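You operate a simulated robot arm through the tools that you are given. There is no shell and no other tool.

Carry out the task below with a simulated robot arm. There is one attempt and no reset: what you move stays moved.

Task
Crease the orange book on the cart along its spine in the yellow press and pull the bed out.
Fine: one crease; it stays on the press bed, spine against the stop; no crease in the others.

Only the result counts: the job must be done as asked and must still hold three seconds after the hand-in. Knocking over, shifting, dropping, spilling or breaking anything else fails it.

Robot
A 6-joint arm with a two-finger gripper, fixed in place. Base frame: the origin is on the floor under the middle of its stand, x ahead of it, y to its left, z up; the work surface is at about z = 0.7. Units: m, rad, N and s.
With the tool pointing down near the work surface it reaches from about 0.32 to 0.68 m from the base axis. Its first joint turns from -2.897 to 2.897 rad. Payload 3.18 kg.
The tool frame sits at the grasp point between the pads (the TCP): z along the fingers, y along the line on which they close. The tips reach 0.03 m beyond it. The gripper opens to 0.144 m; its body begins 0.103 m behind the TCP.
Orientation is told as [roll, pitch, yaw] about the base's x, y, z axes, in that order, counted from this pose: with the fingers straight down and closing along the base's y, the tool's x points along the base's -x, its y along +y and its z along -z.

Tools
- The arm moves only by the tool apply_moves. Its argument "motion" is one flat list of numbers, 7 for each row, row after row: the finger opening in mm, from 0 to 144, then the shift along the tool's x, y, z in mm, then the turn, a rotation vector about the tool's x, y, z in rad. In form: [gripper, dx, dy, dz, rx, ry, rz, gripper, dx, dy, dz, rx, ry, rz, ...]. A call has 1 to 20 rows; each row shifts and turns the commanded pose from where the row before left it, along the tool's axes as they then stand. A row lasts 0.2 s, in which the tool goes at most 0.05 m and 0.15 rad; a call with a longer step from one row to the next is refused whole, and so is a gripper value outside its range. A pose out of reach is approached as far as the arm can. The call stops where the force on the tool passes 40 N (or 10 N more than at its start, if that is more) or the arm is blocked; 0.2 s more then pass. Each finger travels about 0.1867 m/s and halts on what it meets, pressing with about 29 N; the grip force reading is that of the motor and also rises with nothing between the fingers. The clock runs only during rows and for 0.2 s after the last one: add rows that do not move to give the fingers time. The reply holds the time, the measured pose of the TCP, the force on the tool along the base axes, the opening and the grip force, in the units named above and with some noise, with the torque about the TCP (base axes, N m) and any sound that the robot's microphone picked up.
- Cameras (640 x 400 px; columns grow to the right, rows downward): "scene" is fixed at [0.226, 0.5144, 1.4256]; the picture's right is [-0.72, -0.70, 0.00], its down [-0.64, 0.66, -0.38] and it looks along [0.26, -0.27, -0.93] (base axes); focal length 322 px, centre (320, 200). "wrist" rides on the gripper at [0.076, 0.016, -0.143] in the tool frame; the picture's right is [-0.21, 0.98, 0.00], its down [-0.84, -0.18, -0.51] and it looks along [-0.50, -0.11, 0.86] (tool axes); focal length 218 px, centre (320, 200). There is no depth. A picture from a camera that has moved, and an enlarged one, comes with that camera's place and axes in the base frame and with its lens. The place of the scene camera against the robot may be out by one fixed shift of up to 0.018 m in any direction.
- grab_frame(camera): a new picture of that camera. The clock stands still meanwhile.
- zoom(camera, box): a new picture of the part [left, top, right, bottom] of that camera's present view, enlarged. The clock stands still meanwhile.
- finish_job(): hands the job in; it is judged then, once.

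Nothing tells you positions but the pictures and the camera data. Unless the task says otherwise, let go and move clear before handing in.

The tools are called after "Call:" as name(argument=value, ...) on one line, values as JSON. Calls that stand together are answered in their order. apply_moves: Moves the arm, as the interface text tells. Its arguments: {"type":"object","properties":{"motion":{"type":"array"}},"required":["motion"]} The other tools are called the same way: grab_frame (camera) takes a picture; zoom (camera, box) takes an enlarged picture of a part of a camera's view; finish_job () hands the job in.

At the start:

```text
time_s: 0.0
tool_pos: [0.3096, 0.181, 1.0093]
tool_rot: [0.001, -0.001, 0.0]
wrist_force: [-0.7, 1.1, 0.0]
moment: [-0.01, -0.01, 0.01]
gripper_width: 0.1439
grip_force: 0.0
```

scene: 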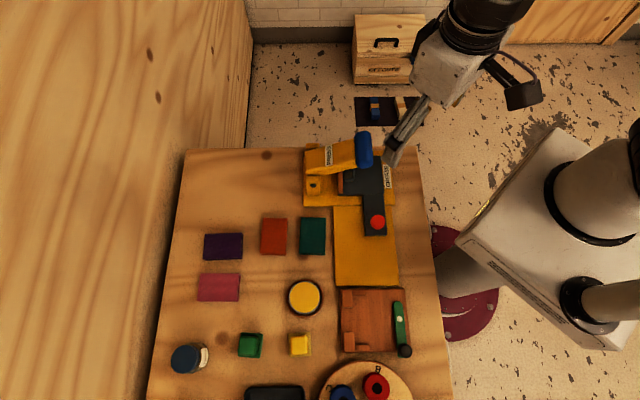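
wrist: 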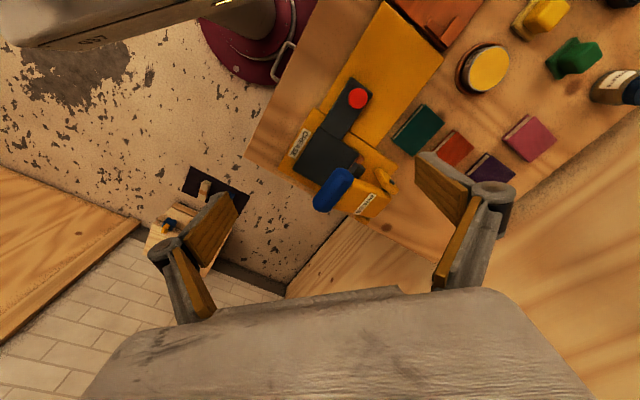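

I see a cart top with a yellow press (black slide and red knob, blue-handled lever), several coloured books (purple, orange, green, pink), and other objects. I'll look closer before moving anything.

Call:
zoom(camera="scene", box=[280, 120, 440, 220])

Call:
zoom(camera="scene", box=[180, 190, 340, 310])

Call:
zoom(camera="scene", box=[280, 200, 440, 400])

Call:
zoom(camera="wrist", box=[260, 60, 420, 220])

```text
4.00 times, centred on (360, 170) of scene
camera zoom: at [0.226, 0.5144, 1.4256], right [-0.72, -0.7, 0.0], down [-0.64, 0.66, -0.38], along [0.26, -0.27, -0.93], focal length 1289 px, centre (160, 320)
```

zoom: 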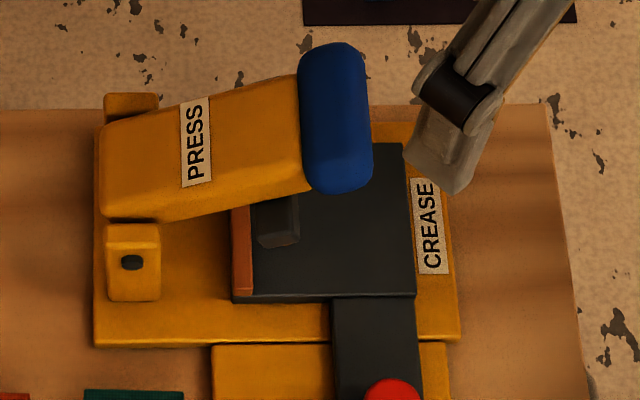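

```text
3.33 times, centred on (260, 250) of scene
camera zoom: at [0.226, 0.5144, 1.4256], right [-0.72, -0.7, 0.0], down [-0.64, 0.66, -0.38], along [0.26, -0.27, -0.93], focal length 1074 px, centre (520, 33)
```

zoom: 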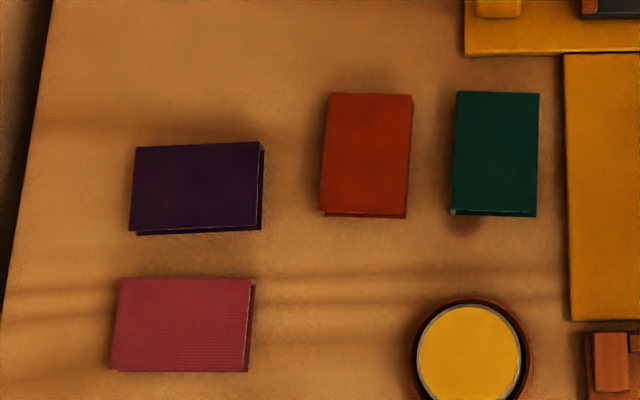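

```text
2.00 times, centred on (360, 300) of scene
camera zoom: at [0.226, 0.5144, 1.4256], right [-0.72, -0.7, 0.0], down [-0.64, 0.66, -0.38], along [0.26, -0.27, -0.93], focal length 645 px, centre (240, 0)
```

zoom: 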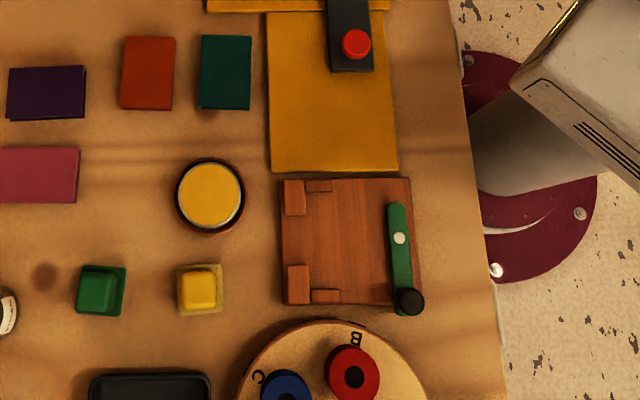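

```text
2.50 times, centred on (340, 140) of wrist
camera zoom: at [0.2334, 0.198, 1.1525], right [0.21, 0.98, 0.0], down [0.84, -0.18, 0.51], along [0.5, -0.11, -0.86], focal length 546 px, centre (270, 350)
```

zoom: 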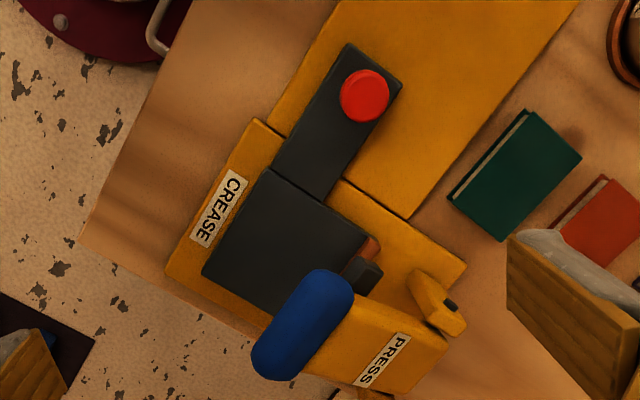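

The press sits at the far end with its bed pushed in, and the lever is raised with the blue handle near (0.41, 0.18, 0.81). The orange book is near (0.44, 0.44). I'll turn the wrist to match the cart and move to a viewpoint over the books.

Call:
apply_moves(motion=[144, 0, 0, 0, 0, 0, -0.131, 144, 0, 0, 0, 0, 0, -0.131, 144, 0, 0, 0, 0, 0, -0.131, 144, 0, 0, 0, 0, 0, -0.131, 144, 0, 0, 0, 0, 0, -0.131, 144, 0, 0, 0, 0, 0, -0.13, 144, -30, 20, 18, 0, 0, 0, 144, -30, 20, 18, 0, 0, 0, 144, -30, 20, 18, 0, 0, 0, 144, -30, 20, 18, 0, 0, 0, 144, -32, 18, 17, 0, 0, 0, 144, 0, 0, 0, 0, 0, 0])

Call:
grab_frame(camera="wrist")

Call:
grab_frame(camera="scene")

```text
time_s: 2.6
tool_pos: [0.3488, 0.3595, 0.919]
tool_rot: [0.0, 0.001, 0.785]
wrist_force: [0.4, -0.9, 1.1]
moment: [-0.04, 0.0, -0.04]
gripper_width: 0.1439
grip_force: 0.0
```

```text
taken
camera wrist: at [0.2831, 0.3181, 1.062], right [-0.54, 0.84, 0.0], down [0.72, 0.47, 0.51], along [0.43, 0.28, -0.86], focal length 218 px, centre (320, 200)
```

wrist: 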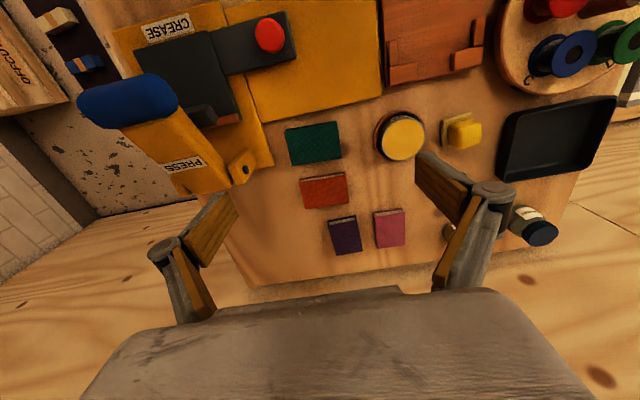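

```text
taken
```

scene: 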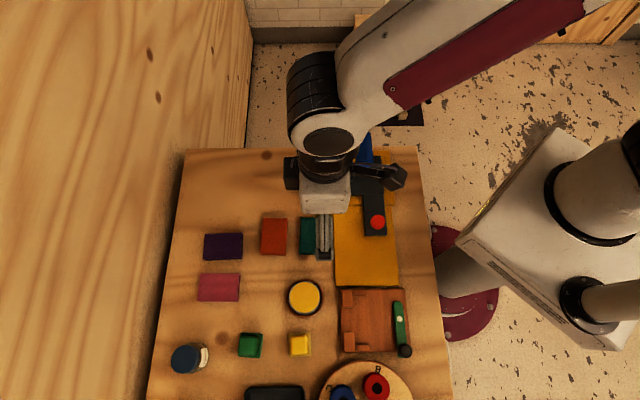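

Call:
zoom(camera="wrist", box=[270, 110, 430, 260])

Call:
zoom(camera="wrist", box=[70, 0, 310, 200])

Call:
zoom(camera="wrist", box=[290, 160, 370, 210])

```text
2.67 times, centred on (350, 185) of wrist
camera zoom: at [0.2831, 0.3181, 1.062], right [-0.54, 0.84, 0.0], down [0.72, 0.47, 0.51], along [0.43, 0.28, -0.86], focal length 582 px, centre (240, 240)
```

zoom: 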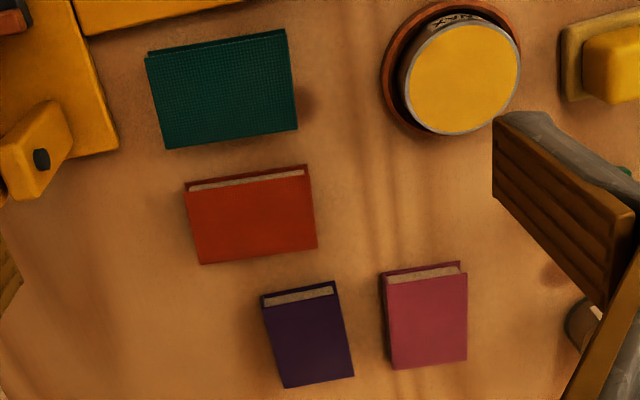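

```text
2.00 times, centred on (190, 100) of wrist
camera zoom: at [0.2831, 0.3181, 1.062], right [-0.54, 0.84, 0.0], down [0.72, 0.47, 0.51], along [0.43, 0.28, -0.86], focal length 436 px, centre (580, 400)
```

zoom: 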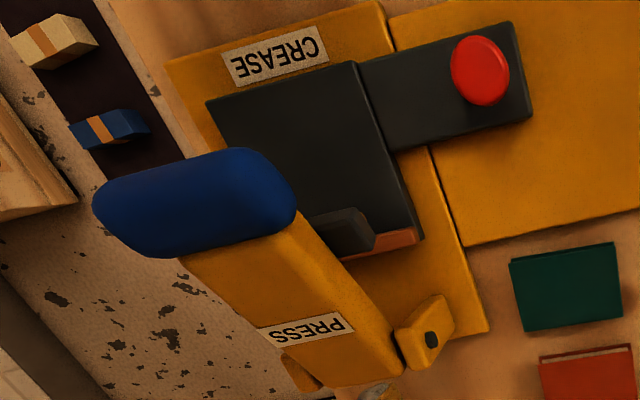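

```text
8.00 times, centred on (330, 185) of wrist
camera zoom: at [0.2831, 0.3181, 1.062], right [-0.54, 0.84, 0.0], down [0.72, 0.47, 0.51], along [0.43, 0.28, -0.86], focal length 1746 px, centre (240, 320)
```

zoom: 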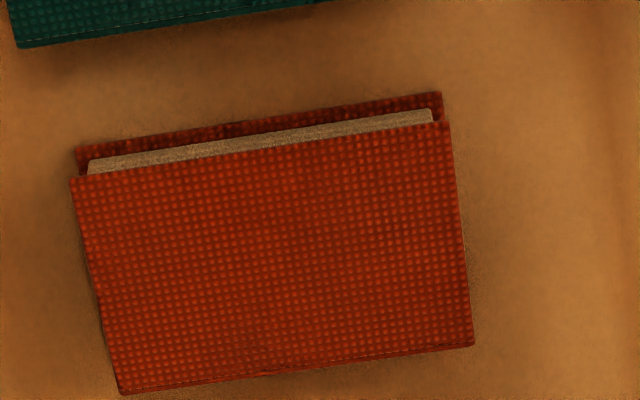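

The orange book lies at about (0.438, 0.427), 83×57×18 mm, with its page edge toward the robot and its spine on the far side. That matches the stop, the brown strip on the far side of the bed. Next I'll move closer to inspect the press and the knob.

Call:
apply_moves(motion=[100, 25, -11, 12, 0, 0, 0, 60, 25, -11, 12, 0, 0, 0, 60, 25, -11, 12, 0, 0, 0, 60, 24, -10, 12, 0, 0, 0, 60, 23.5, -10.5, 11, 0, 0, 0, 60, 0, 0, 0, 0, 0, 0])

Call:
grab_frame(camera="wrist")

Call:
zoom(camera="wrist", box=[60, 20, 380, 220])

```text
time_s: 4.0
tool_pos: [0.2982, 0.2332, 0.8606]
tool_rot: [-0.001, 0.0, 0.786]
wrist_force: [0.3, -0.4, 0.0]
moment: [0.02, 0.01, 0.02]
gripper_width: 0.06
grip_force: 0.0
```

```text
taken
camera wrist: at [0.2334, 0.1906, 1.0037], right [-0.54, 0.84, 0.0], down [0.72, 0.47, 0.51], along [0.43, 0.28, -0.86], focal length 218 px, centre (320, 200)
```

wrist: 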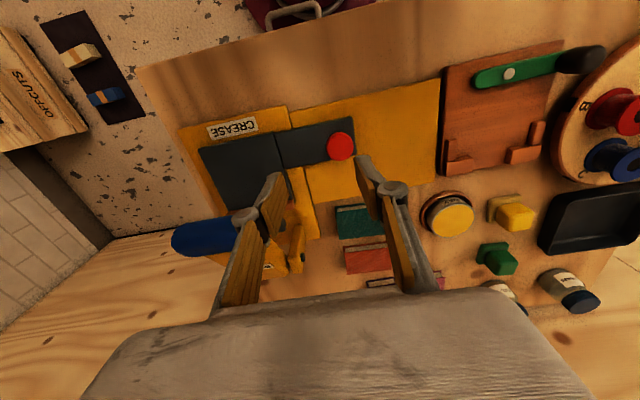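

```text
2.00 times, centred on (220, 120) of wrist
camera zoom: at [0.2334, 0.1906, 1.0037], right [-0.54, 0.84, 0.0], down [0.72, 0.47, 0.51], along [0.43, 0.28, -0.86], focal length 436 px, centre (520, 360)
```

zoom: 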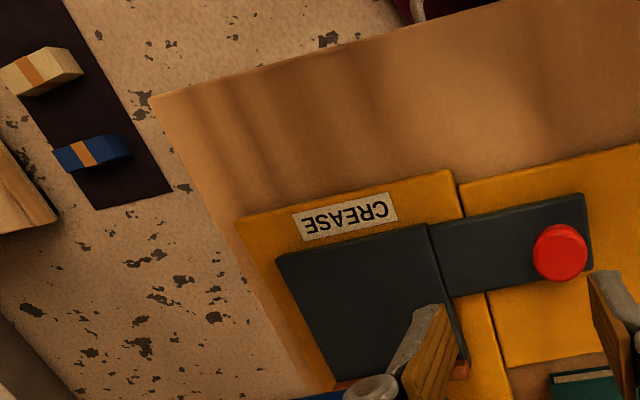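

The knob is at about (0.286, 0.251, 0.75), with the bed top near z ≈ 0.728. I'll centre over the knob, lower the fingers around it and close.

Call:
apply_moves(motion=[60, -4, 21.3, 0, 0, 0, 0, 60, 0, 0, 35, 0, 0, 0, 60, 0, 0, 35, 0, 0, 0, 60, 0, 0, 15, 0, 0, 0, 60, 0, 0, 10, 0, 0, 0, 60, 0, 0, 0, 0, 0, 0])

Call:
grab_frame(camera="wrist")

Call:
zoom(camera="scene", box=[320, 160, 440, 260])

```text
time_s: 5.4
tool_pos: [0.2861, 0.2505, 0.7678]
tool_rot: [0.001, 0.002, 0.787]
wrist_force: [0.5, -0.2, -0.5]
moment: [0.02, 0.0, 0.03]
gripper_width: 0.0601
grip_force: 0.0
```

```text
taken
camera wrist: at [0.2198, 0.2092, 0.91], right [-0.54, 0.84, 0.0], down [0.72, 0.47, 0.51], along [0.43, 0.28, -0.86], focal length 218 px, centre (320, 200)
```

wrist: 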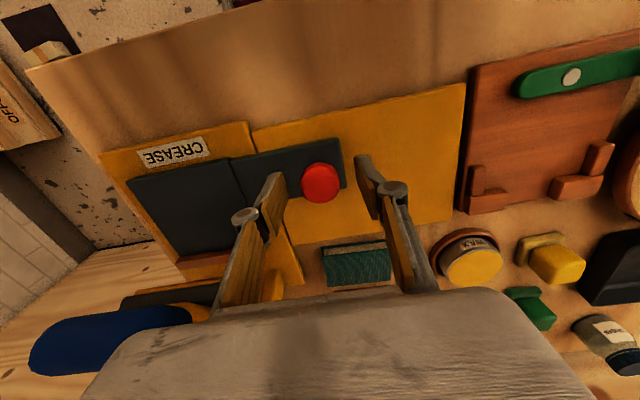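

```text
4.00 times, centred on (380, 210) of scene
camera zoom: at [0.226, 0.5144, 1.4256], right [-0.72, -0.7, 0.0], down [-0.64, 0.66, -0.38], along [0.26, -0.27, -0.93], focal length 1289 px, centre (80, 160)
```

zoom: 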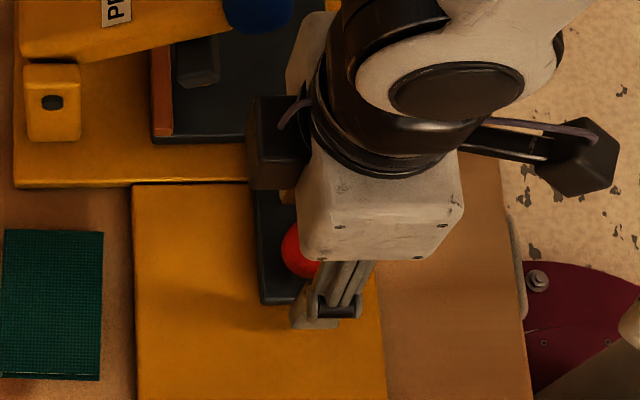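

The fingers straddle the knob and it is centred between them. I'll close on it now.

Call:
apply_moves(motion=[20, 0, 0, 1.5, 0, 0, 0, 20, 0, 0, 0, 0, 0, 0, 20, 0, 0, 0, 0, 0, 0])

Call:
zoom(camera="wrist", box=[200, 100, 440, 250])

```text
time_s: 6.2
tool_pos: [0.2858, 0.2519, 0.7656]
tool_rot: [0.0, -0.001, 0.784]
wrist_force: [-11.0, 2.5, 37.8]
moment: [0.05, 0.24, 0.05]
gripper_width: 0.0305
grip_force: 45.1
```

```text
2.67 times, centred on (320, 175) of wrist
camera zoom: at [0.2197, 0.2092, 0.9088], right [-0.54, 0.84, 0.0], down [0.72, 0.47, 0.51], along [0.43, 0.28, -0.86], focal length 582 px, centre (320, 267)
```

zoom: 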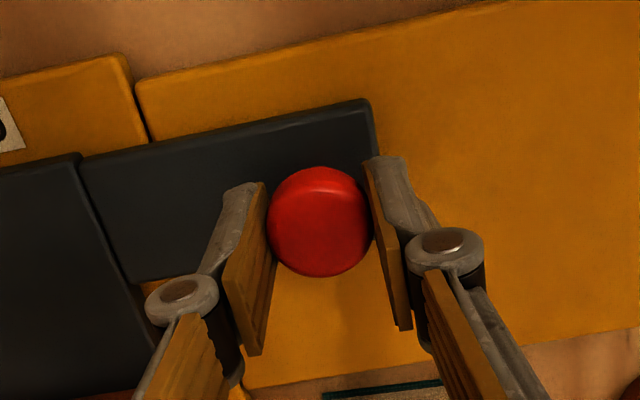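

The knob is gripped at 30.5 mm, but the fingertips press down on the handle bar. I'll relieve that, then start pulling along +y of the tool, which is the rail direction.

Call:
apply_moves(motion=[20, 0, 0, -1.5, 0, 0, 0, 20, 0, 0, 0, 0, 0, 0])

```text
time_s: 6.8
tool_pos: [0.2852, 0.2509, 0.7656]
tool_rot: [-0.001, 0.0, 0.785]
wrist_force: [-3.7, 4.5, -12.2]
moment: [0.53, -0.41, 0.01]
gripper_width: 0.0305
grip_force: 45.1
```

Forces are nearly balanced now. I'll pull the bed out gently in steps.

Call:
apply_moves(motion=[20, 0, 0, 0.4, 0, 0, 0, 20, 0, 5, 0, 0, 0, 0, 20, 0, 8, 0, 0, 0, 0, 20, 0, 8, 0, 0, 0, 0, 20, 0, 8, 0, 0, 0, 0])

Call:
grab_frame(camera="scene")

Call:
grab_frame(camera="wrist")

```text
time_s: 8.0
tool_pos: [0.2658, 0.2714, 0.7648]
tool_rot: [0.002, 0.005, 0.786]
wrist_force: [-5.3, -8.8, -29.6]
moment: [-0.1, 0.13, -0.05]
gripper_width: 0.0305
grip_force: 45.3
```

```text
taken
```

scene: 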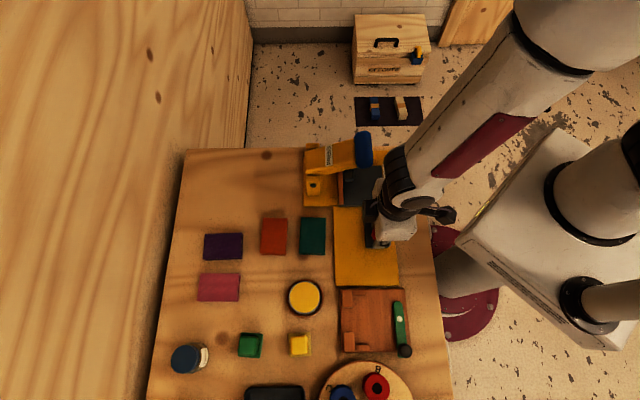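

```text
taken
camera wrist: at [0.2003, 0.23, 0.9093], right [-0.54, 0.84, 0.0], down [0.72, 0.47, 0.5], along [0.42, 0.27, -0.86], focal length 218 px, centre (320, 200)
```

wrist: 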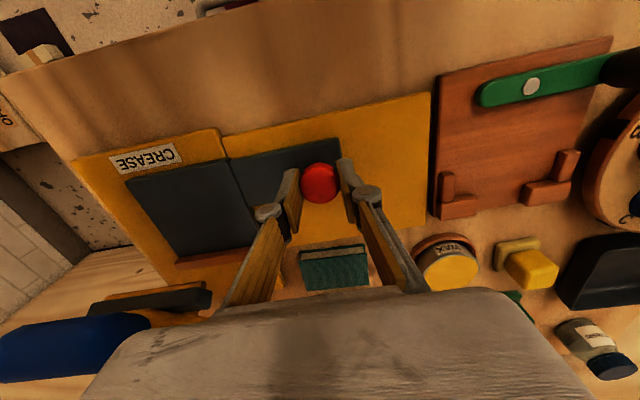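

The bed is sliding out. I'll trim the height and side offset to take out the side loads, then keep pulling.

Call:
apply_moves(motion=[20, 0.5, 0, 0.8, 0, 0, 0, 20, 0, 8, 0, 0, 0, 0, 20, 0, 8, 0, 0, 0, 0, 20, 0, 8, 0, 0, 0, 0, 20, 0, 8, 0, 0, 0, 0])

Call:
grab_frame(camera="wrist")

```text
time_s: 9.2
tool_pos: [0.2428, 0.2937, 0.7662]
tool_rot: [0.001, 0.0, 0.785]
wrist_force: [-9.5, -13.3, -5.6]
moment: [-0.25, 0.27, -0.01]
gripper_width: 0.0306
grip_force: 44.9
```

```text
taken
camera wrist: at [0.1771, 0.2524, 0.909], right [-0.54, 0.84, 0.0], down [0.72, 0.47, 0.51], along [0.43, 0.28, -0.86], focal length 218 px, centre (320, 200)
```

wrist: 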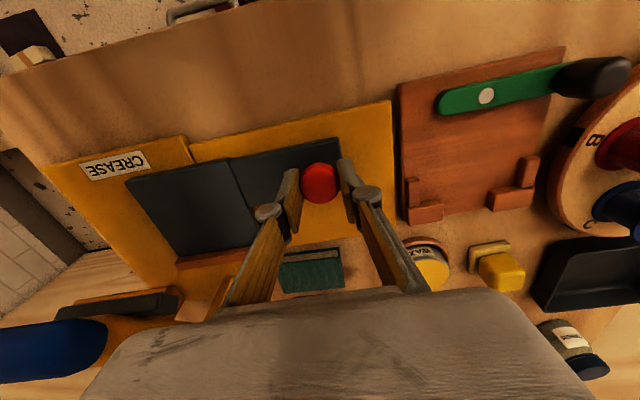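

The bed is about 60 mm out and still sliding freely. I'll add a small side trim and keep pulling.

Call:
apply_moves(motion=[20, 1, 0, 0, 0, 0, 0, 20, 0.2, 8, 0, 0, 0, 0, 20, 0.2, 8, 0, 0, 0, 0, 20, 0.2, 8, 0, 0, 0, 0])

Call:
grab_frame(camera="wrist")

Call:
grab_frame(camera="scene")

```text
time_s: 10.2
tool_pos: [0.226, 0.3109, 0.7666]
tool_rot: [-0.001, -0.003, 0.784]
wrist_force: [1.0, -2.5, -30.3]
moment: [0.47, -0.39, -0.02]
gripper_width: 0.0307
grip_force: 45.1
```

```text
taken
camera wrist: at [0.1601, 0.2691, 0.9089], right [-0.54, 0.84, 0.0], down [0.72, 0.47, 0.51], along [0.43, 0.28, -0.86], focal length 218 px, centre (320, 200)
```

wrist: 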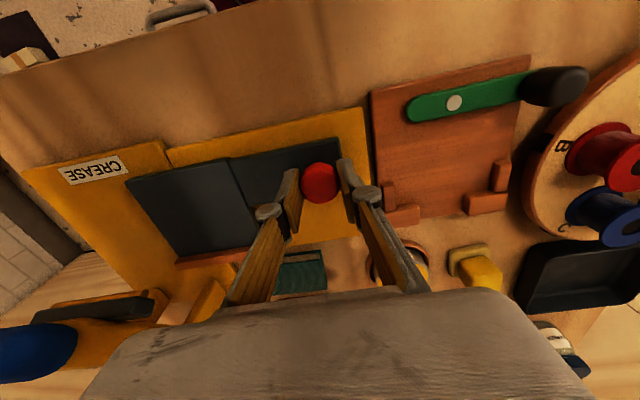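

```text
taken
```

scene: 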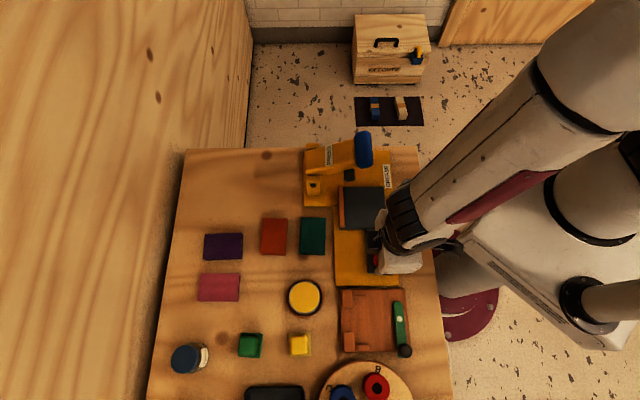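

The bed is about 84 mm out and the handle end is nearing the end of the rail. I'll continue in smaller steps and watch for the end stop.

Call:
apply_moves(motion=[20, 0, 0, 0.8, 0, 0, 0, 20, 0.2, 5, 0, 0, 0, 0, 20, 0.2, 5, 0, 0, 0, 0, 20, 0.2, 5, 0, 0, 0, 0])

Call:
grab_frame(camera="wrist")

```text
time_s: 11.2
tool_pos: [0.2144, 0.3221, 0.7661]
tool_rot: [0.002, -0.005, 0.786]
wrist_force: [4.0, 1.0, 27.0]
moment: [-0.27, 0.25, -0.01]
gripper_width: 0.0305
grip_force: 46.0
```

```text
taken
camera wrist: at [0.1486, 0.2798, 0.9086], right [-0.54, 0.84, 0.0], down [0.72, 0.47, 0.51], along [0.43, 0.28, -0.86], focal length 218 px, centre (320, 200)
```

wrist: 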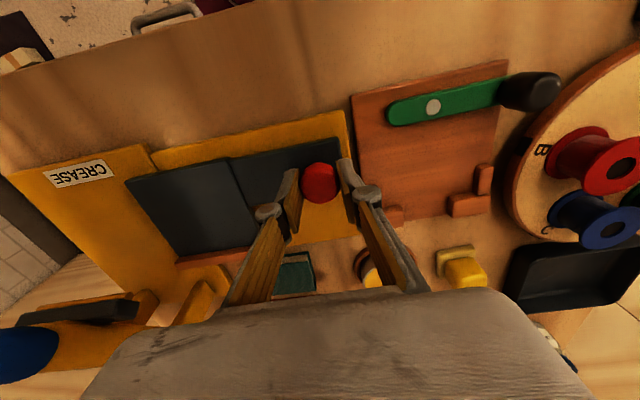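

Still no end stop at about 100 mm out. I'll trim the height and continue slowly.

Call:
apply_moves(motion=[20, 0, 0, -0.5, 0, 0, 0, 20, 0.1, 4, 0, 0, 0, 0, 20, 0.1, 4, 0, 0, 0, 0])

Call:
grab_frame(camera="wrist")

Call:
zoom(camera="scene", box=[300, 170, 460, 300])

```text
time_s: 12.0
tool_pos: [0.2096, 0.3268, 0.7656]
tool_rot: [0.001, -0.003, 0.784]
wrist_force: [6.7, 3.7, 37.7]
moment: [0.02, -0.12, 0.0]
gripper_width: 0.0309
grip_force: 45.2
```

```text
taken
camera wrist: at [0.1439, 0.2848, 0.9085], right [-0.54, 0.84, 0.0], down [0.72, 0.47, 0.51], along [0.43, 0.28, -0.86], focal length 218 px, centre (320, 200)
```

wrist: 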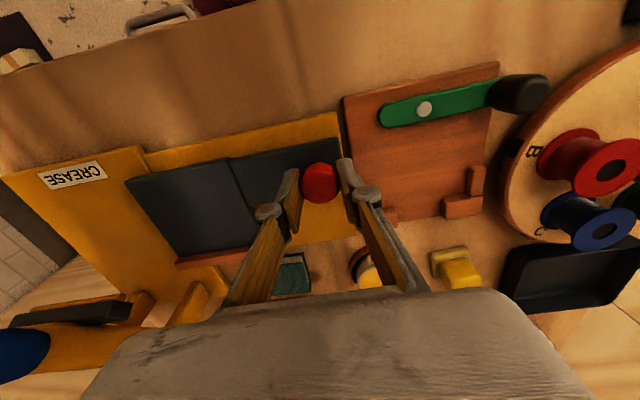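

```text
3.08 times, centred on (380, 235) of scene
camera zoom: at [0.226, 0.5144, 1.4256], right [-0.72, -0.7, 0.0], down [-0.64, 0.66, -0.38], along [0.26, -0.27, -0.93], focal length 992 px, centre (135, 92)
```

zoom: 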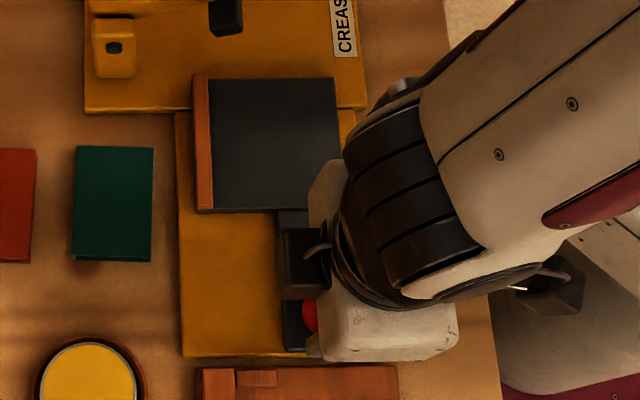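

The bed is about 107 mm out and the handle end is almost at the rail's end. I'll relieve the downward load and pull a little more to find the end stop.

Call:
apply_moves(motion=[20, -0.3, 0, -0.9, 0, 0, 0, 20, 0, 3, 0, 0, 0, 0, 20, 0, 3, 0, 0, 0, 0, 20, 0, 0, 0, 0, 0, 0])

Call:
grab_frame(camera="wrist")

```text
time_s: 13.0
tool_pos: [0.2063, 0.3313, 0.7668]
tool_rot: [0.0, 0.0, 0.789]
wrist_force: [9.3, 6.3, 4.8]
moment: [0.26, -0.28, 0.03]
gripper_width: 0.0308
grip_force: 44.7
```

```text
taken
camera wrist: at [0.1409, 0.2887, 0.9087], right [-0.54, 0.84, 0.0], down [0.72, 0.47, 0.51], along [0.43, 0.28, -0.86], focal length 218 px, centre (320, 200)
```

wrist: 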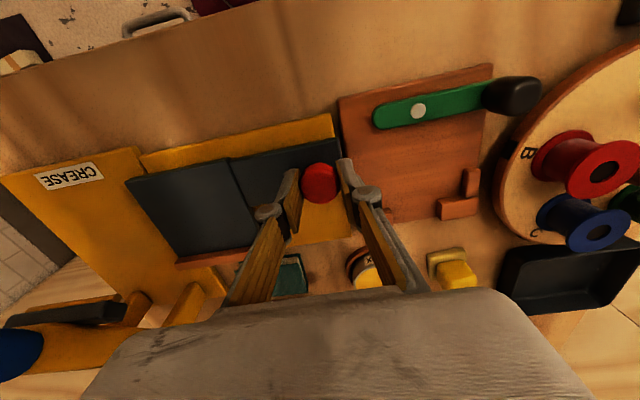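

It's still free at about 113 mm. I'll trim the side load and continue.

Call:
apply_moves(motion=[20, -0.8, 0, 0, 0, 0, 0, 20, 0, 3, 0, 0, 0, 0, 20, 0, 3, 0, 0, 0, 0, 20, 0, 3, 0, 0, 0, 0, 20, 0, 0, 0, 0, 0, 0])

Call:
grab_frame(camera="wrist")

Call:
zoom(camera="scene", box=[300, 170, 460, 300])

```text
time_s: 13.8
tool_pos: [0.2034, 0.3335, 0.7661]
tool_rot: [-0.002, 0.001, 0.784]
wrist_force: [12.9, -8.0, -2.3]
moment: [-0.17, -0.26, 0.1]
gripper_width: 0.0305
grip_force: 44.9
stopped in row 4: the force on the tool passed its limit at 49 N (the readings are from after the stop); the commanded pose is now the measured one
```

```text
taken
camera wrist: at [0.1383, 0.2913, 0.9087], right [-0.54, 0.84, 0.0], down [0.72, 0.47, 0.51], along [0.43, 0.27, -0.86], focal length 218 px, centre (320, 200)
```

wrist: 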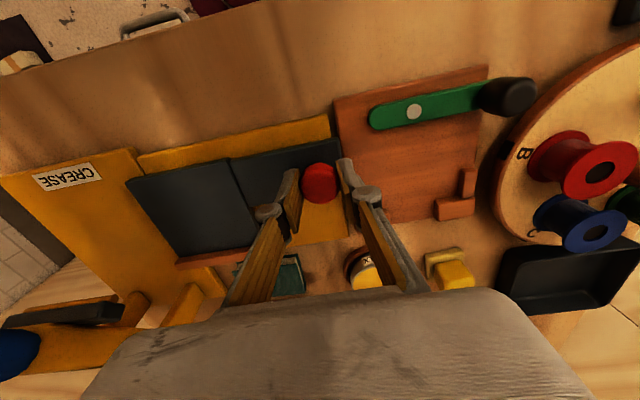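

```text
3.08 times, centred on (380, 235) of scene
camera zoom: at [0.226, 0.5144, 1.4256], right [-0.72, -0.7, 0.0], down [-0.64, 0.66, -0.38], along [0.26, -0.27, -0.93], focal length 992 px, centre (135, 92)
```

zoom: 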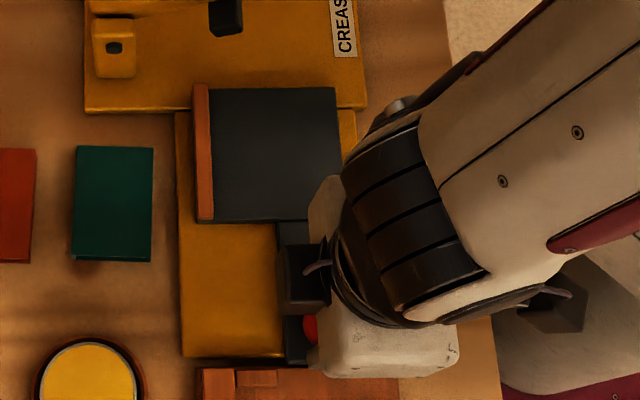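

The bed reached its end stop after about 116 mm of travel, and the neighbouring board hasn't moved. I'll open slightly, rise straight up off the knob, and check.

Call:
apply_moves(motion=[46, 0, -0.5, 0, 0, 0, 0, 46, 0, 0, 0, 0, 0, 0, 46, 0, 0, -20, 0, 0, 0, 46, 0, 0, -40, 0, 0, 0, 46, 0, 0, -40, 0, 0, 0, 46, 0, 0, 0, 0, 0, 0])

Call:
grab_frame(camera="wrist")

Call:
zoom(camera="scene", box=[300, 170, 460, 300])

```text
time_s: 15.2
tool_pos: [0.2019, 0.3321, 0.8658]
tool_rot: [-0.001, 0.004, 0.784]
wrist_force: [-0.5, -0.5, -0.5]
moment: [0.0, 0.02, -0.03]
gripper_width: 0.046
grip_force: 0.1
```

```text
taken
camera wrist: at [0.1375, 0.2903, 1.0085], right [-0.54, 0.84, 0.0], down [0.72, 0.47, 0.51], along [0.43, 0.27, -0.86], focal length 218 px, centre (320, 200)
```

wrist: 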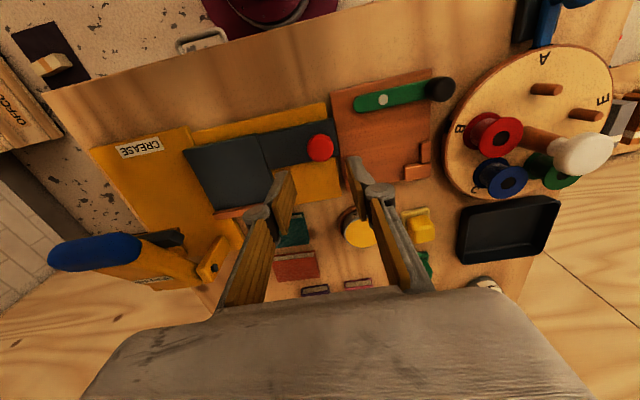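

```text
3.08 times, centred on (380, 235) of scene
camera zoom: at [0.226, 0.5144, 1.4256], right [-0.72, -0.7, 0.0], down [-0.64, 0.66, -0.38], along [0.26, -0.27, -0.93], focal length 992 px, centre (135, 92)
```

zoom: 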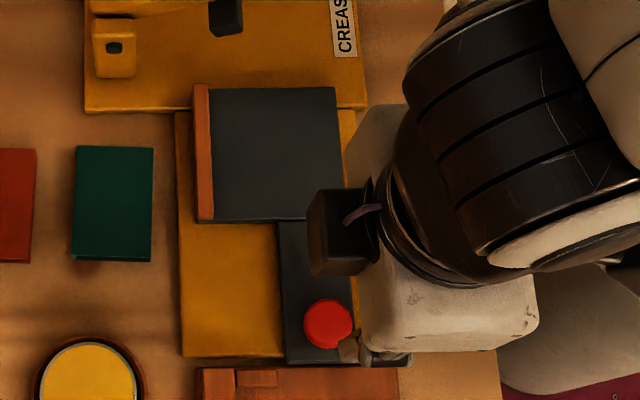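

The bed is fully out and clear of the lever. Next I'll hover over the orange book with the gripper aligned to it and refine its position.

Call:
apply_moves(motion=[110, -33.5, -14.3, 2, 0, 0, 0, 110, -33.5, -14.3, 2, 0, 0, 0, 110, -33.5, -14.3, 2, 0, 0, 0, 110, -33.5, -14.3, 2, 0, 0, 0, 110, -33.5, -14.2, 2, 0, 0, 0, 110, -33.5, -14.2, 2, 0, 0, 0, 110, -33.5, -14.2, 2, 0, 0, 0, 110, 0, 0, 0, 0, 0, 0.048, 110, 0, 0, 0, 0, 0, 0])

Call:
grab_frame(camera="wrist")

Call:
zoom(camera="wrist", box=[240, 100, 400, 240])

Call:
grab_frame(camera="scene")

```text
time_s: 17.2
tool_pos: [0.4389, 0.4275, 0.8541]
tool_rot: [-0.002, 0.001, 0.737]
wrist_force: [-0.4, -0.3, 0.6]
moment: [-0.01, 0.01, -0.05]
gripper_width: 0.1099
grip_force: 0.1
```

```text
taken
camera wrist: at [0.3719, 0.3893, 0.9972], right [-0.5, 0.86, 0.0], down [0.75, 0.43, 0.51], along [0.44, 0.25, -0.86], focal length 218 px, centre (320, 200)
```

wrist: 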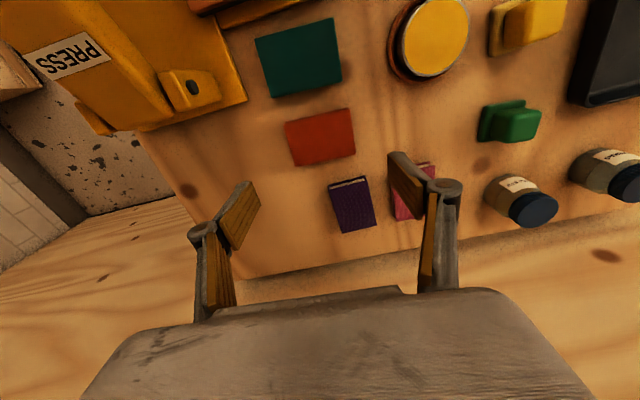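

```text
2.86 times, centred on (320, 170) of wrist
camera zoom: at [0.3719, 0.3893, 0.9972], right [-0.5, 0.86, 0.0], down [0.75, 0.43, 0.51], along [0.44, 0.25, -0.86], focal length 624 px, centre (320, 286)
```

zoom: 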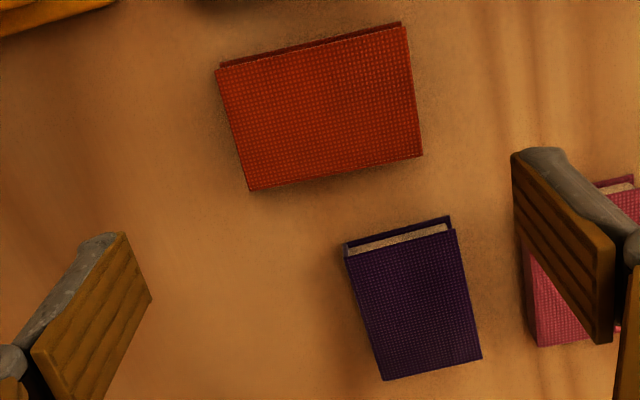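

```text
taken
```

scene: 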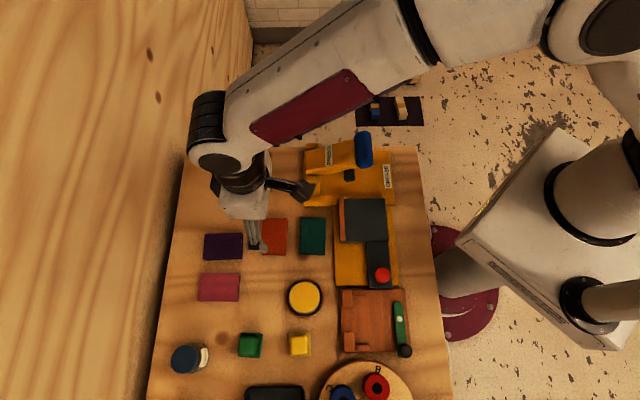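

The refined book centre is (0.438, 0.428) with a yaw of about 0.74 rad, so the gripper is lined up. I'll lower around it with the fingers at its head and tail ends.

Call:
apply_moves(motion=[110, 0, 1, 40, 0, 0, 0, 110, 0, 0, 40, 0, 0, 0, 110, 0, 0, 25, 0, 0, 0, 110, 0, 0, 8, 0, 0, 0, 110, 0, 0, 0, 0, 0, 0])

Call:
grab_frame(camera="wrist")

Call:
zoom(camera="scene", box=[200, 180, 340, 280])

```text
time_s: 18.4
tool_pos: [0.4382, 0.428, 0.7401]
tool_rot: [-0.003, 0.002, 0.735]
wrist_force: [0.2, -0.5, 0.0]
moment: [-0.03, -0.01, -0.03]
gripper_width: 0.1102
grip_force: 0.1
```

```text
taken
camera wrist: at [0.3708, 0.3898, 0.8831], right [-0.5, 0.86, 0.0], down [0.75, 0.43, 0.51], along [0.44, 0.25, -0.86], focal length 218 px, centre (320, 200)
```

wrist: 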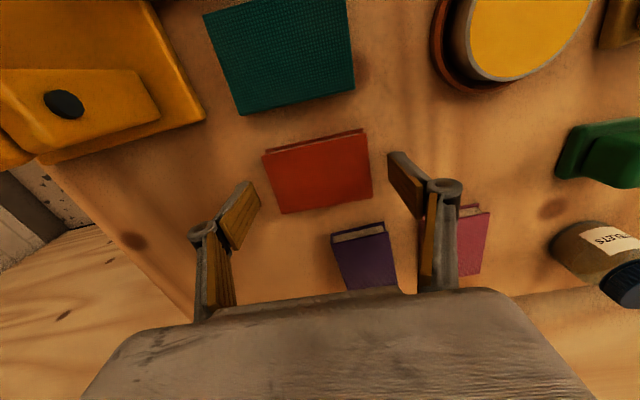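

```text
4.00 times, centred on (270, 230) of scene
camera zoom: at [0.226, 0.5144, 1.4256], right [-0.72, -0.7, 0.0], down [-0.64, 0.66, -0.38], along [0.26, -0.27, -0.93], focal length 1289 px, centre (520, 80)
```

zoom: 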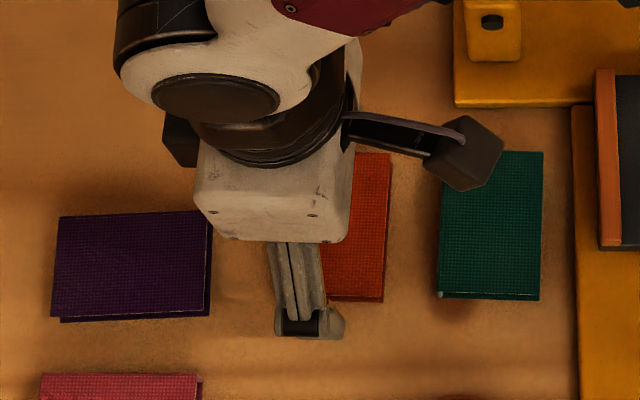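

The fingers straddle the book's two ends and it is centred. I'll drop a few more millimetres and close gently.

Call:
apply_moves(motion=[110, 0, 0, 4, 0, 0, 0, 90, 0, 0, 0, 0, 0, 0, 74, 0, 0, 0, 0, 0, 0, 74, 0, 0, 0, 0, 0, 0])

Call:
grab_frame(camera="wrist")

```text
time_s: 19.4
tool_pos: [0.4397, 0.4287, 0.7354]
tool_rot: [-0.002, 0.0, 0.736]
wrist_force: [0.9, -0.1, -0.3]
moment: [0.0, 0.02, 0.0]
gripper_width: 0.0832
grip_force: 29.3
```

```text
taken
camera wrist: at [0.3717, 0.3901, 0.8785], right [-0.5, 0.86, 0.0], down [0.75, 0.43, 0.51], along [0.44, 0.25, -0.86], focal length 218 px, centre (320, 200)
```

wrist: 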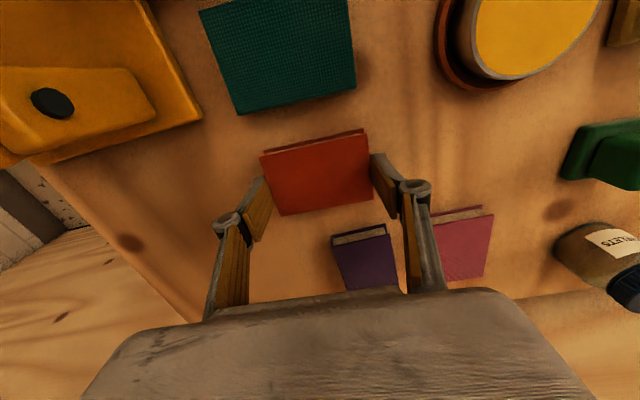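

The book is gripped at 83.2 mm. I'll lift it straight up and check.

Call:
apply_moves(motion=[74, 0, 0, -10, 0, 0, 0, 74, 0, 0, -30, 0, 0, 0, 74, 0, 0, -35, 0, 0, 0, 74, 0, 0, -35, 0, 0, 0, 74, 0, 0, 0, 0, 0, 0])

Call:
grab_frame(camera="wrist")

Call:
zoom(camera="wrist", box=[200, 100, 440, 250])

Call:
grab_frame(camera="scene")

```text
time_s: 20.6
tool_pos: [0.4426, 0.4299, 0.8444]
tool_rot: [-0.003, 0.002, 0.736]
wrist_force: [0.0, -0.7, 0.0]
moment: [0.02, 0.0, -0.01]
gripper_width: 0.0834
grip_force: 29.4
```

```text
taken
camera wrist: at [0.3742, 0.3924, 0.9881], right [-0.5, 0.86, 0.0], down [0.75, 0.43, 0.51], along [0.44, 0.25, -0.86], focal length 218 px, centre (320, 200)
```

wrist: 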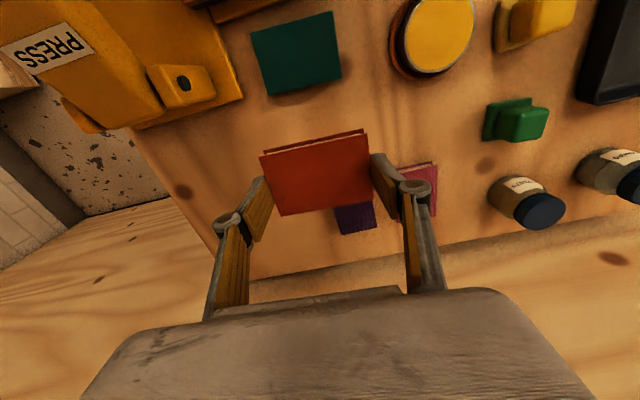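

```text
2.67 times, centred on (320, 175) of wrist
camera zoom: at [0.3742, 0.3924, 0.9881], right [-0.5, 0.86, 0.0], down [0.75, 0.43, 0.51], along [0.44, 0.25, -0.86], focal length 582 px, centre (320, 267)
```

zoom: 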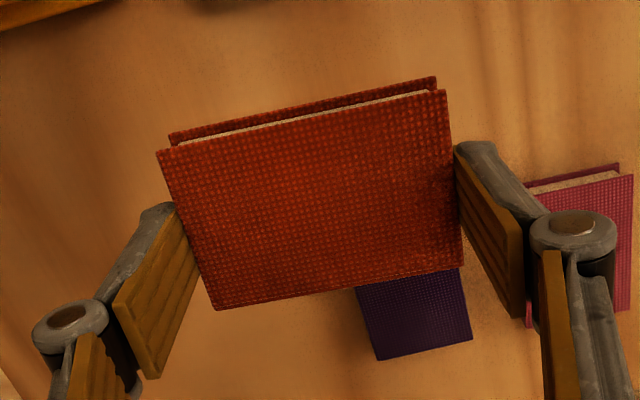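

```text
taken
```

scene: 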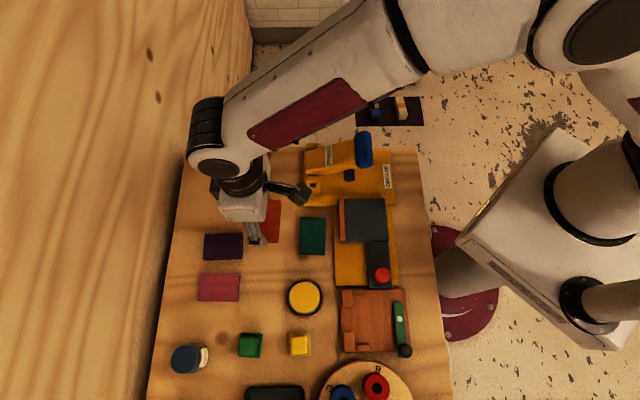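

The book is held flat and square; in the tool frame its spine is at x = −26 mm. I'll match the press angle and move partway toward the bed so I can see the stop precisely before placing.

Call:
apply_moves(motion=[74, 0, 0, -20, 0, 0, -0.049, 74, 28, 8, -5, 0, 0, 0, 74, 29, 8, -5, 0, 0, 0, 74, 29, 8, -5, 0, 0, 0, 74, 0, 0, 0, 0, 0, 0, 74, 0, 0, 0, 0, 0, 0])

Call:
grab_frame(camera="wrist")

Call:
zoom(camera="wrist", box=[140, 20, 380, 170])

```text
time_s: 22.0
tool_pos: [0.3635, 0.3821, 0.8771]
tool_rot: [-0.001, 0.001, 0.785]
wrist_force: [-0.1, 0.3, -0.6]
moment: [-0.01, 0.0, 0.0]
gripper_width: 0.083
grip_force: 29.3
```

```text
taken
camera wrist: at [0.2974, 0.341, 1.0202], right [-0.54, 0.84, 0.0], down [0.72, 0.47, 0.51], along [0.43, 0.27, -0.86], focal length 218 px, centre (320, 200)
```

wrist: 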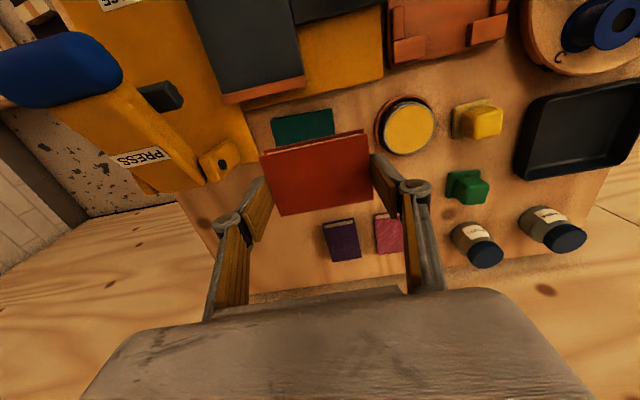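

```text
2.67 times, centred on (260, 95) of wrist
camera zoom: at [0.2974, 0.341, 1.0202], right [-0.54, 0.84, 0.0], down [0.72, 0.47, 0.51], along [0.43, 0.27, -0.86], focal length 582 px, centre (480, 480)
```

zoom: 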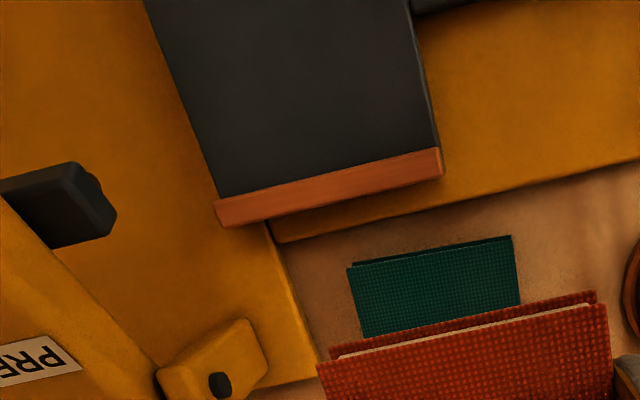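

The stop's inner face is at about R = −0.452 in the press frame, and the bed spans D from −0.089 to 0.011. The lever blade is close to where a finger would sit against the stop. So I'll set the book down on the bed a bit short of the stop and then push it against the stop along its page edge.

Call:
apply_moves(motion=[74, 42, -17, 0, 0, 0, 0, 74, 42, -17, 0, 0, 0, 0, 74, 41, -17, 0, 0, 0, 0, 74, 0, 0, 30, 0, 0, 0, 74, 0, 0, 30, 0, 0, 0, 74, 0, 0, 20, 0, 0, 0, 74, 0, 0, 0, 0, 0, 0])

Call:
grab_frame(camera="wrist")

Call:
grab_frame(camera="scene")

```text
time_s: 23.6
tool_pos: [0.3084, 0.258, 0.7983]
tool_rot: [-0.001, -0.001, 0.786]
wrist_force: [0.4, 0.7, -0.2]
moment: [0.02, 0.02, 0.0]
gripper_width: 0.083
grip_force: 28.7
```

```text
taken
camera wrist: at [0.2427, 0.2171, 0.9413], right [-0.54, 0.84, 0.0], down [0.72, 0.47, 0.51], along [0.43, 0.27, -0.86], focal length 218 px, centre (320, 200)
```

wrist: 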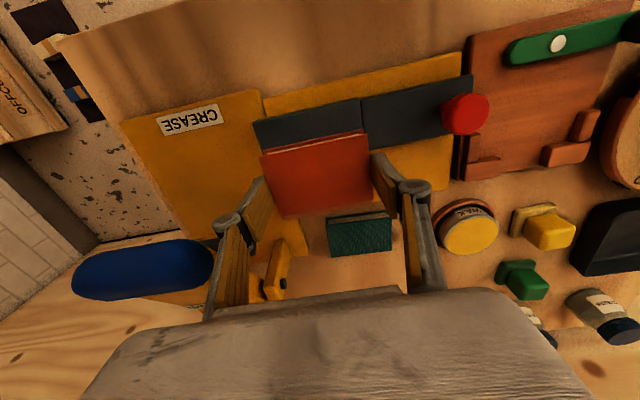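

```text
taken
```

scene: 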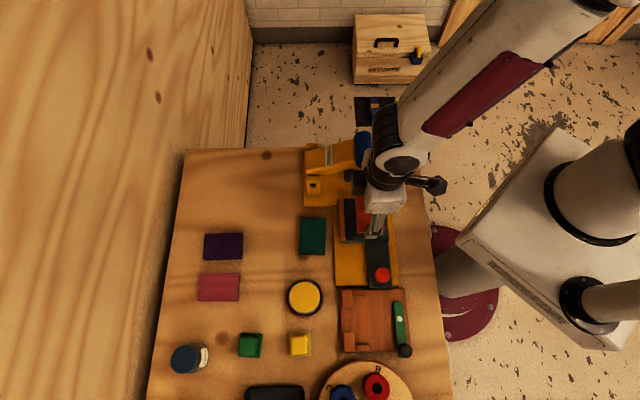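

The book is over the bed. Before lowering further I'll check the clearance between the left finger and the lever handle.

Call:
zoom(camera="scene", box=[300, 120, 460, 260])

Call:
zoom(camera="wrist", box=[60, 140, 300, 320])

```text
2.86 times, centred on (380, 190) of scene
camera zoom: at [0.226, 0.5144, 1.4256], right [-0.72, -0.7, 0.0], down [-0.64, 0.66, -0.38], along [0.26, -0.27, -0.93], focal length 921 px, centre (149, 229)
```

zoom: 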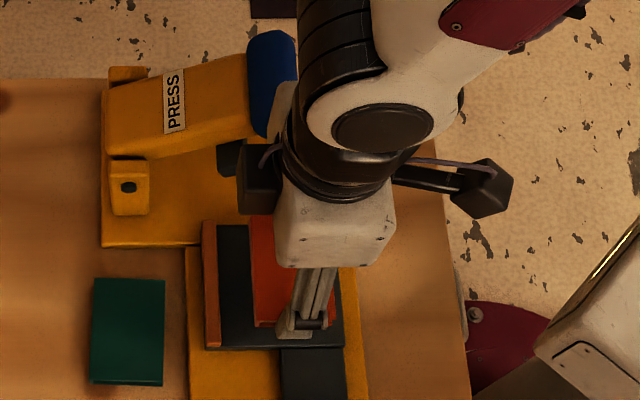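

```text
2.22 times, centred on (180, 230) of wrist
camera zoom: at [0.2427, 0.2171, 0.9413], right [-0.54, 0.84, 0.0], down [0.72, 0.47, 0.51], along [0.43, 0.27, -0.86], focal length 485 px, centre (631, 133)
```

zoom: 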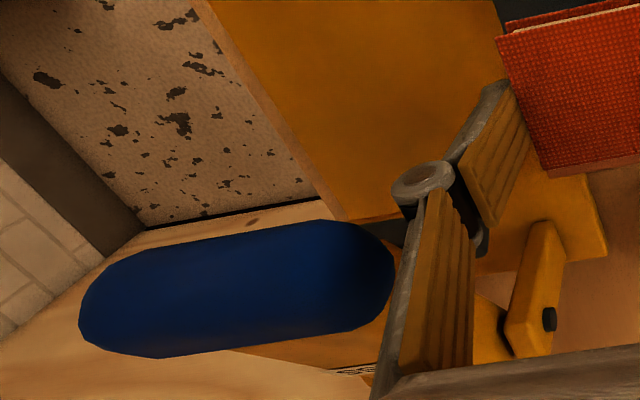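

The handle end is only about 1 cm from the left finger, so I'll shift the book slightly toward the rail end and away from the lever. Then I'll lower in small steps.

Call:
apply_moves(motion=[74, 5, 6, 0, 0, 0, 0, 74, 0, 0, 10, 0, 0, 0, 74, 0, 0, 10, 0, 0, 0, 74, 0, 0, 8, 0, 0, 0, 74, 0, 0, 0, 0, 0, 0])

Call:
grab_frame(camera="wrist")

Call:
zoom(camera="scene", box=[300, 120, 460, 260])

```text
time_s: 24.8
tool_pos: [0.2993, 0.2594, 0.7715]
tool_rot: [-0.003, 0.001, 0.786]
wrist_force: [0.7, 0.6, -0.7]
moment: [-0.02, -0.03, -0.01]
gripper_width: 0.0831
grip_force: 28.9
```

```text
taken
camera wrist: at [0.2349, 0.2181, 0.9147], right [-0.54, 0.84, 0.0], down [0.72, 0.47, 0.51], along [0.43, 0.27, -0.86], focal length 218 px, centre (320, 200)
```

wrist: 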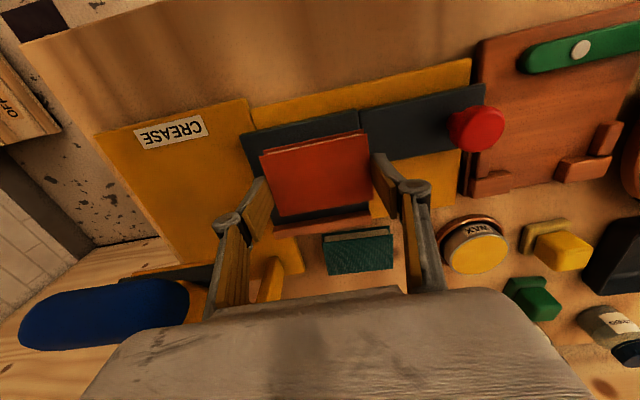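

```text
2.86 times, centred on (380, 190) of scene
camera zoom: at [0.226, 0.5144, 1.4256], right [-0.72, -0.7, 0.0], down [-0.64, 0.66, -0.38], along [0.26, -0.27, -0.93], focal length 921 px, centre (149, 229)
```

zoom: 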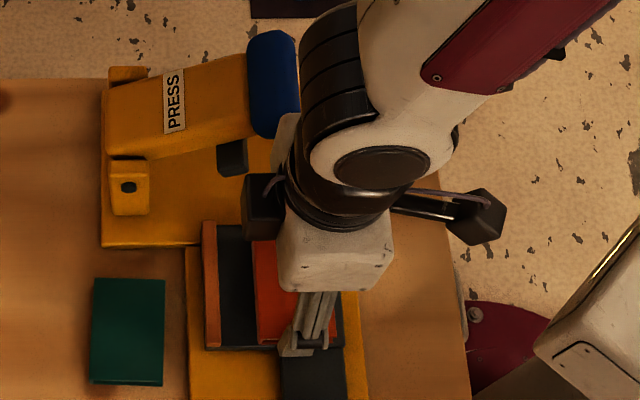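

Clearance looks fine and the book is about 8 mm above the bed. I'll lower in small steps and watch the force.

Call:
apply_moves(motion=[74, 0, 0, 3, 0, 0, 0, 74, 0, 0, 3, 0, 0, 0, 74, 0, 0, 0, 0, 0, 0])

```text
time_s: 25.6
tool_pos: [0.3008, 0.2596, 0.7668]
tool_rot: [-0.001, -0.001, 0.787]
wrist_force: [-0.3, 0.1, -1.0]
moment: [0.03, 0.0, 0.0]
gripper_width: 0.0833
grip_force: 29.0
```

Call:
apply_moves(motion=[74, 0, 0, 2, 0, 0, 0, 74, 0, 0, 0, 0, 0, 0])

Call:
zoom(camera="wrist", box=[200, 80, 440, 250])

```text
time_s: 26.2
tool_pos: [0.3005, 0.2616, 0.7635]
tool_rot: [-0.003, -0.002, 0.785]
wrist_force: [0.2, 0.0, 0.3]
moment: [-0.02, 0.0, -0.03]
gripper_width: 0.0831
grip_force: 29.0
```

```text
2.35 times, centred on (320, 165) of wrist
camera zoom: at [0.2348, 0.2192, 0.9068], right [-0.54, 0.84, 0.0], down [0.72, 0.47, 0.51], along [0.43, 0.27, -0.86], focal length 514 px, centre (320, 282)
```

zoom: 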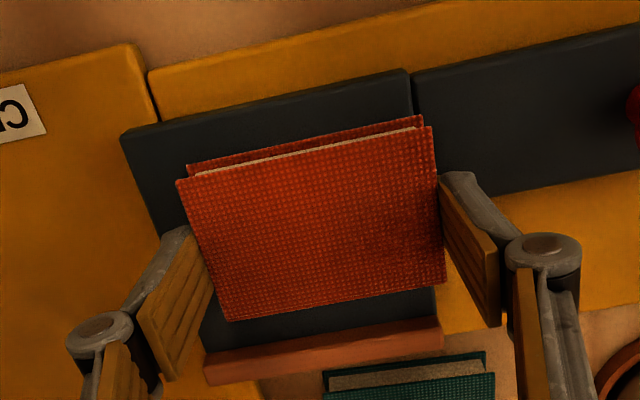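

No contact yet. I'll continue down in 2 mm steps.

Call:
apply_moves(motion=[74, 0, 0, 2, 0, 0, 0, 74, 0, 0, 0, 0, 0, 0])

```text
time_s: 26.8
tool_pos: [0.3003, 0.2611, 0.7602]
tool_rot: [-0.001, 0.002, 0.786]
wrist_force: [0.8, 0.0, -0.8]
moment: [0.01, 0.02, 0.0]
gripper_width: 0.083
grip_force: 28.3
```

Call:
apply_moves(motion=[74, 0, 0, 2, 0, 0, 0, 74, 0, 0, 0, 0, 0, 0])

```text
time_s: 27.4
tool_pos: [0.3029, 0.2616, 0.7605]
tool_rot: [-0.003, 0.0, 0.786]
wrist_force: [-3.5, -0.9, 25.3]
moment: [0.0, 0.14, 0.03]
gripper_width: 0.0834
grip_force: 29.3
```

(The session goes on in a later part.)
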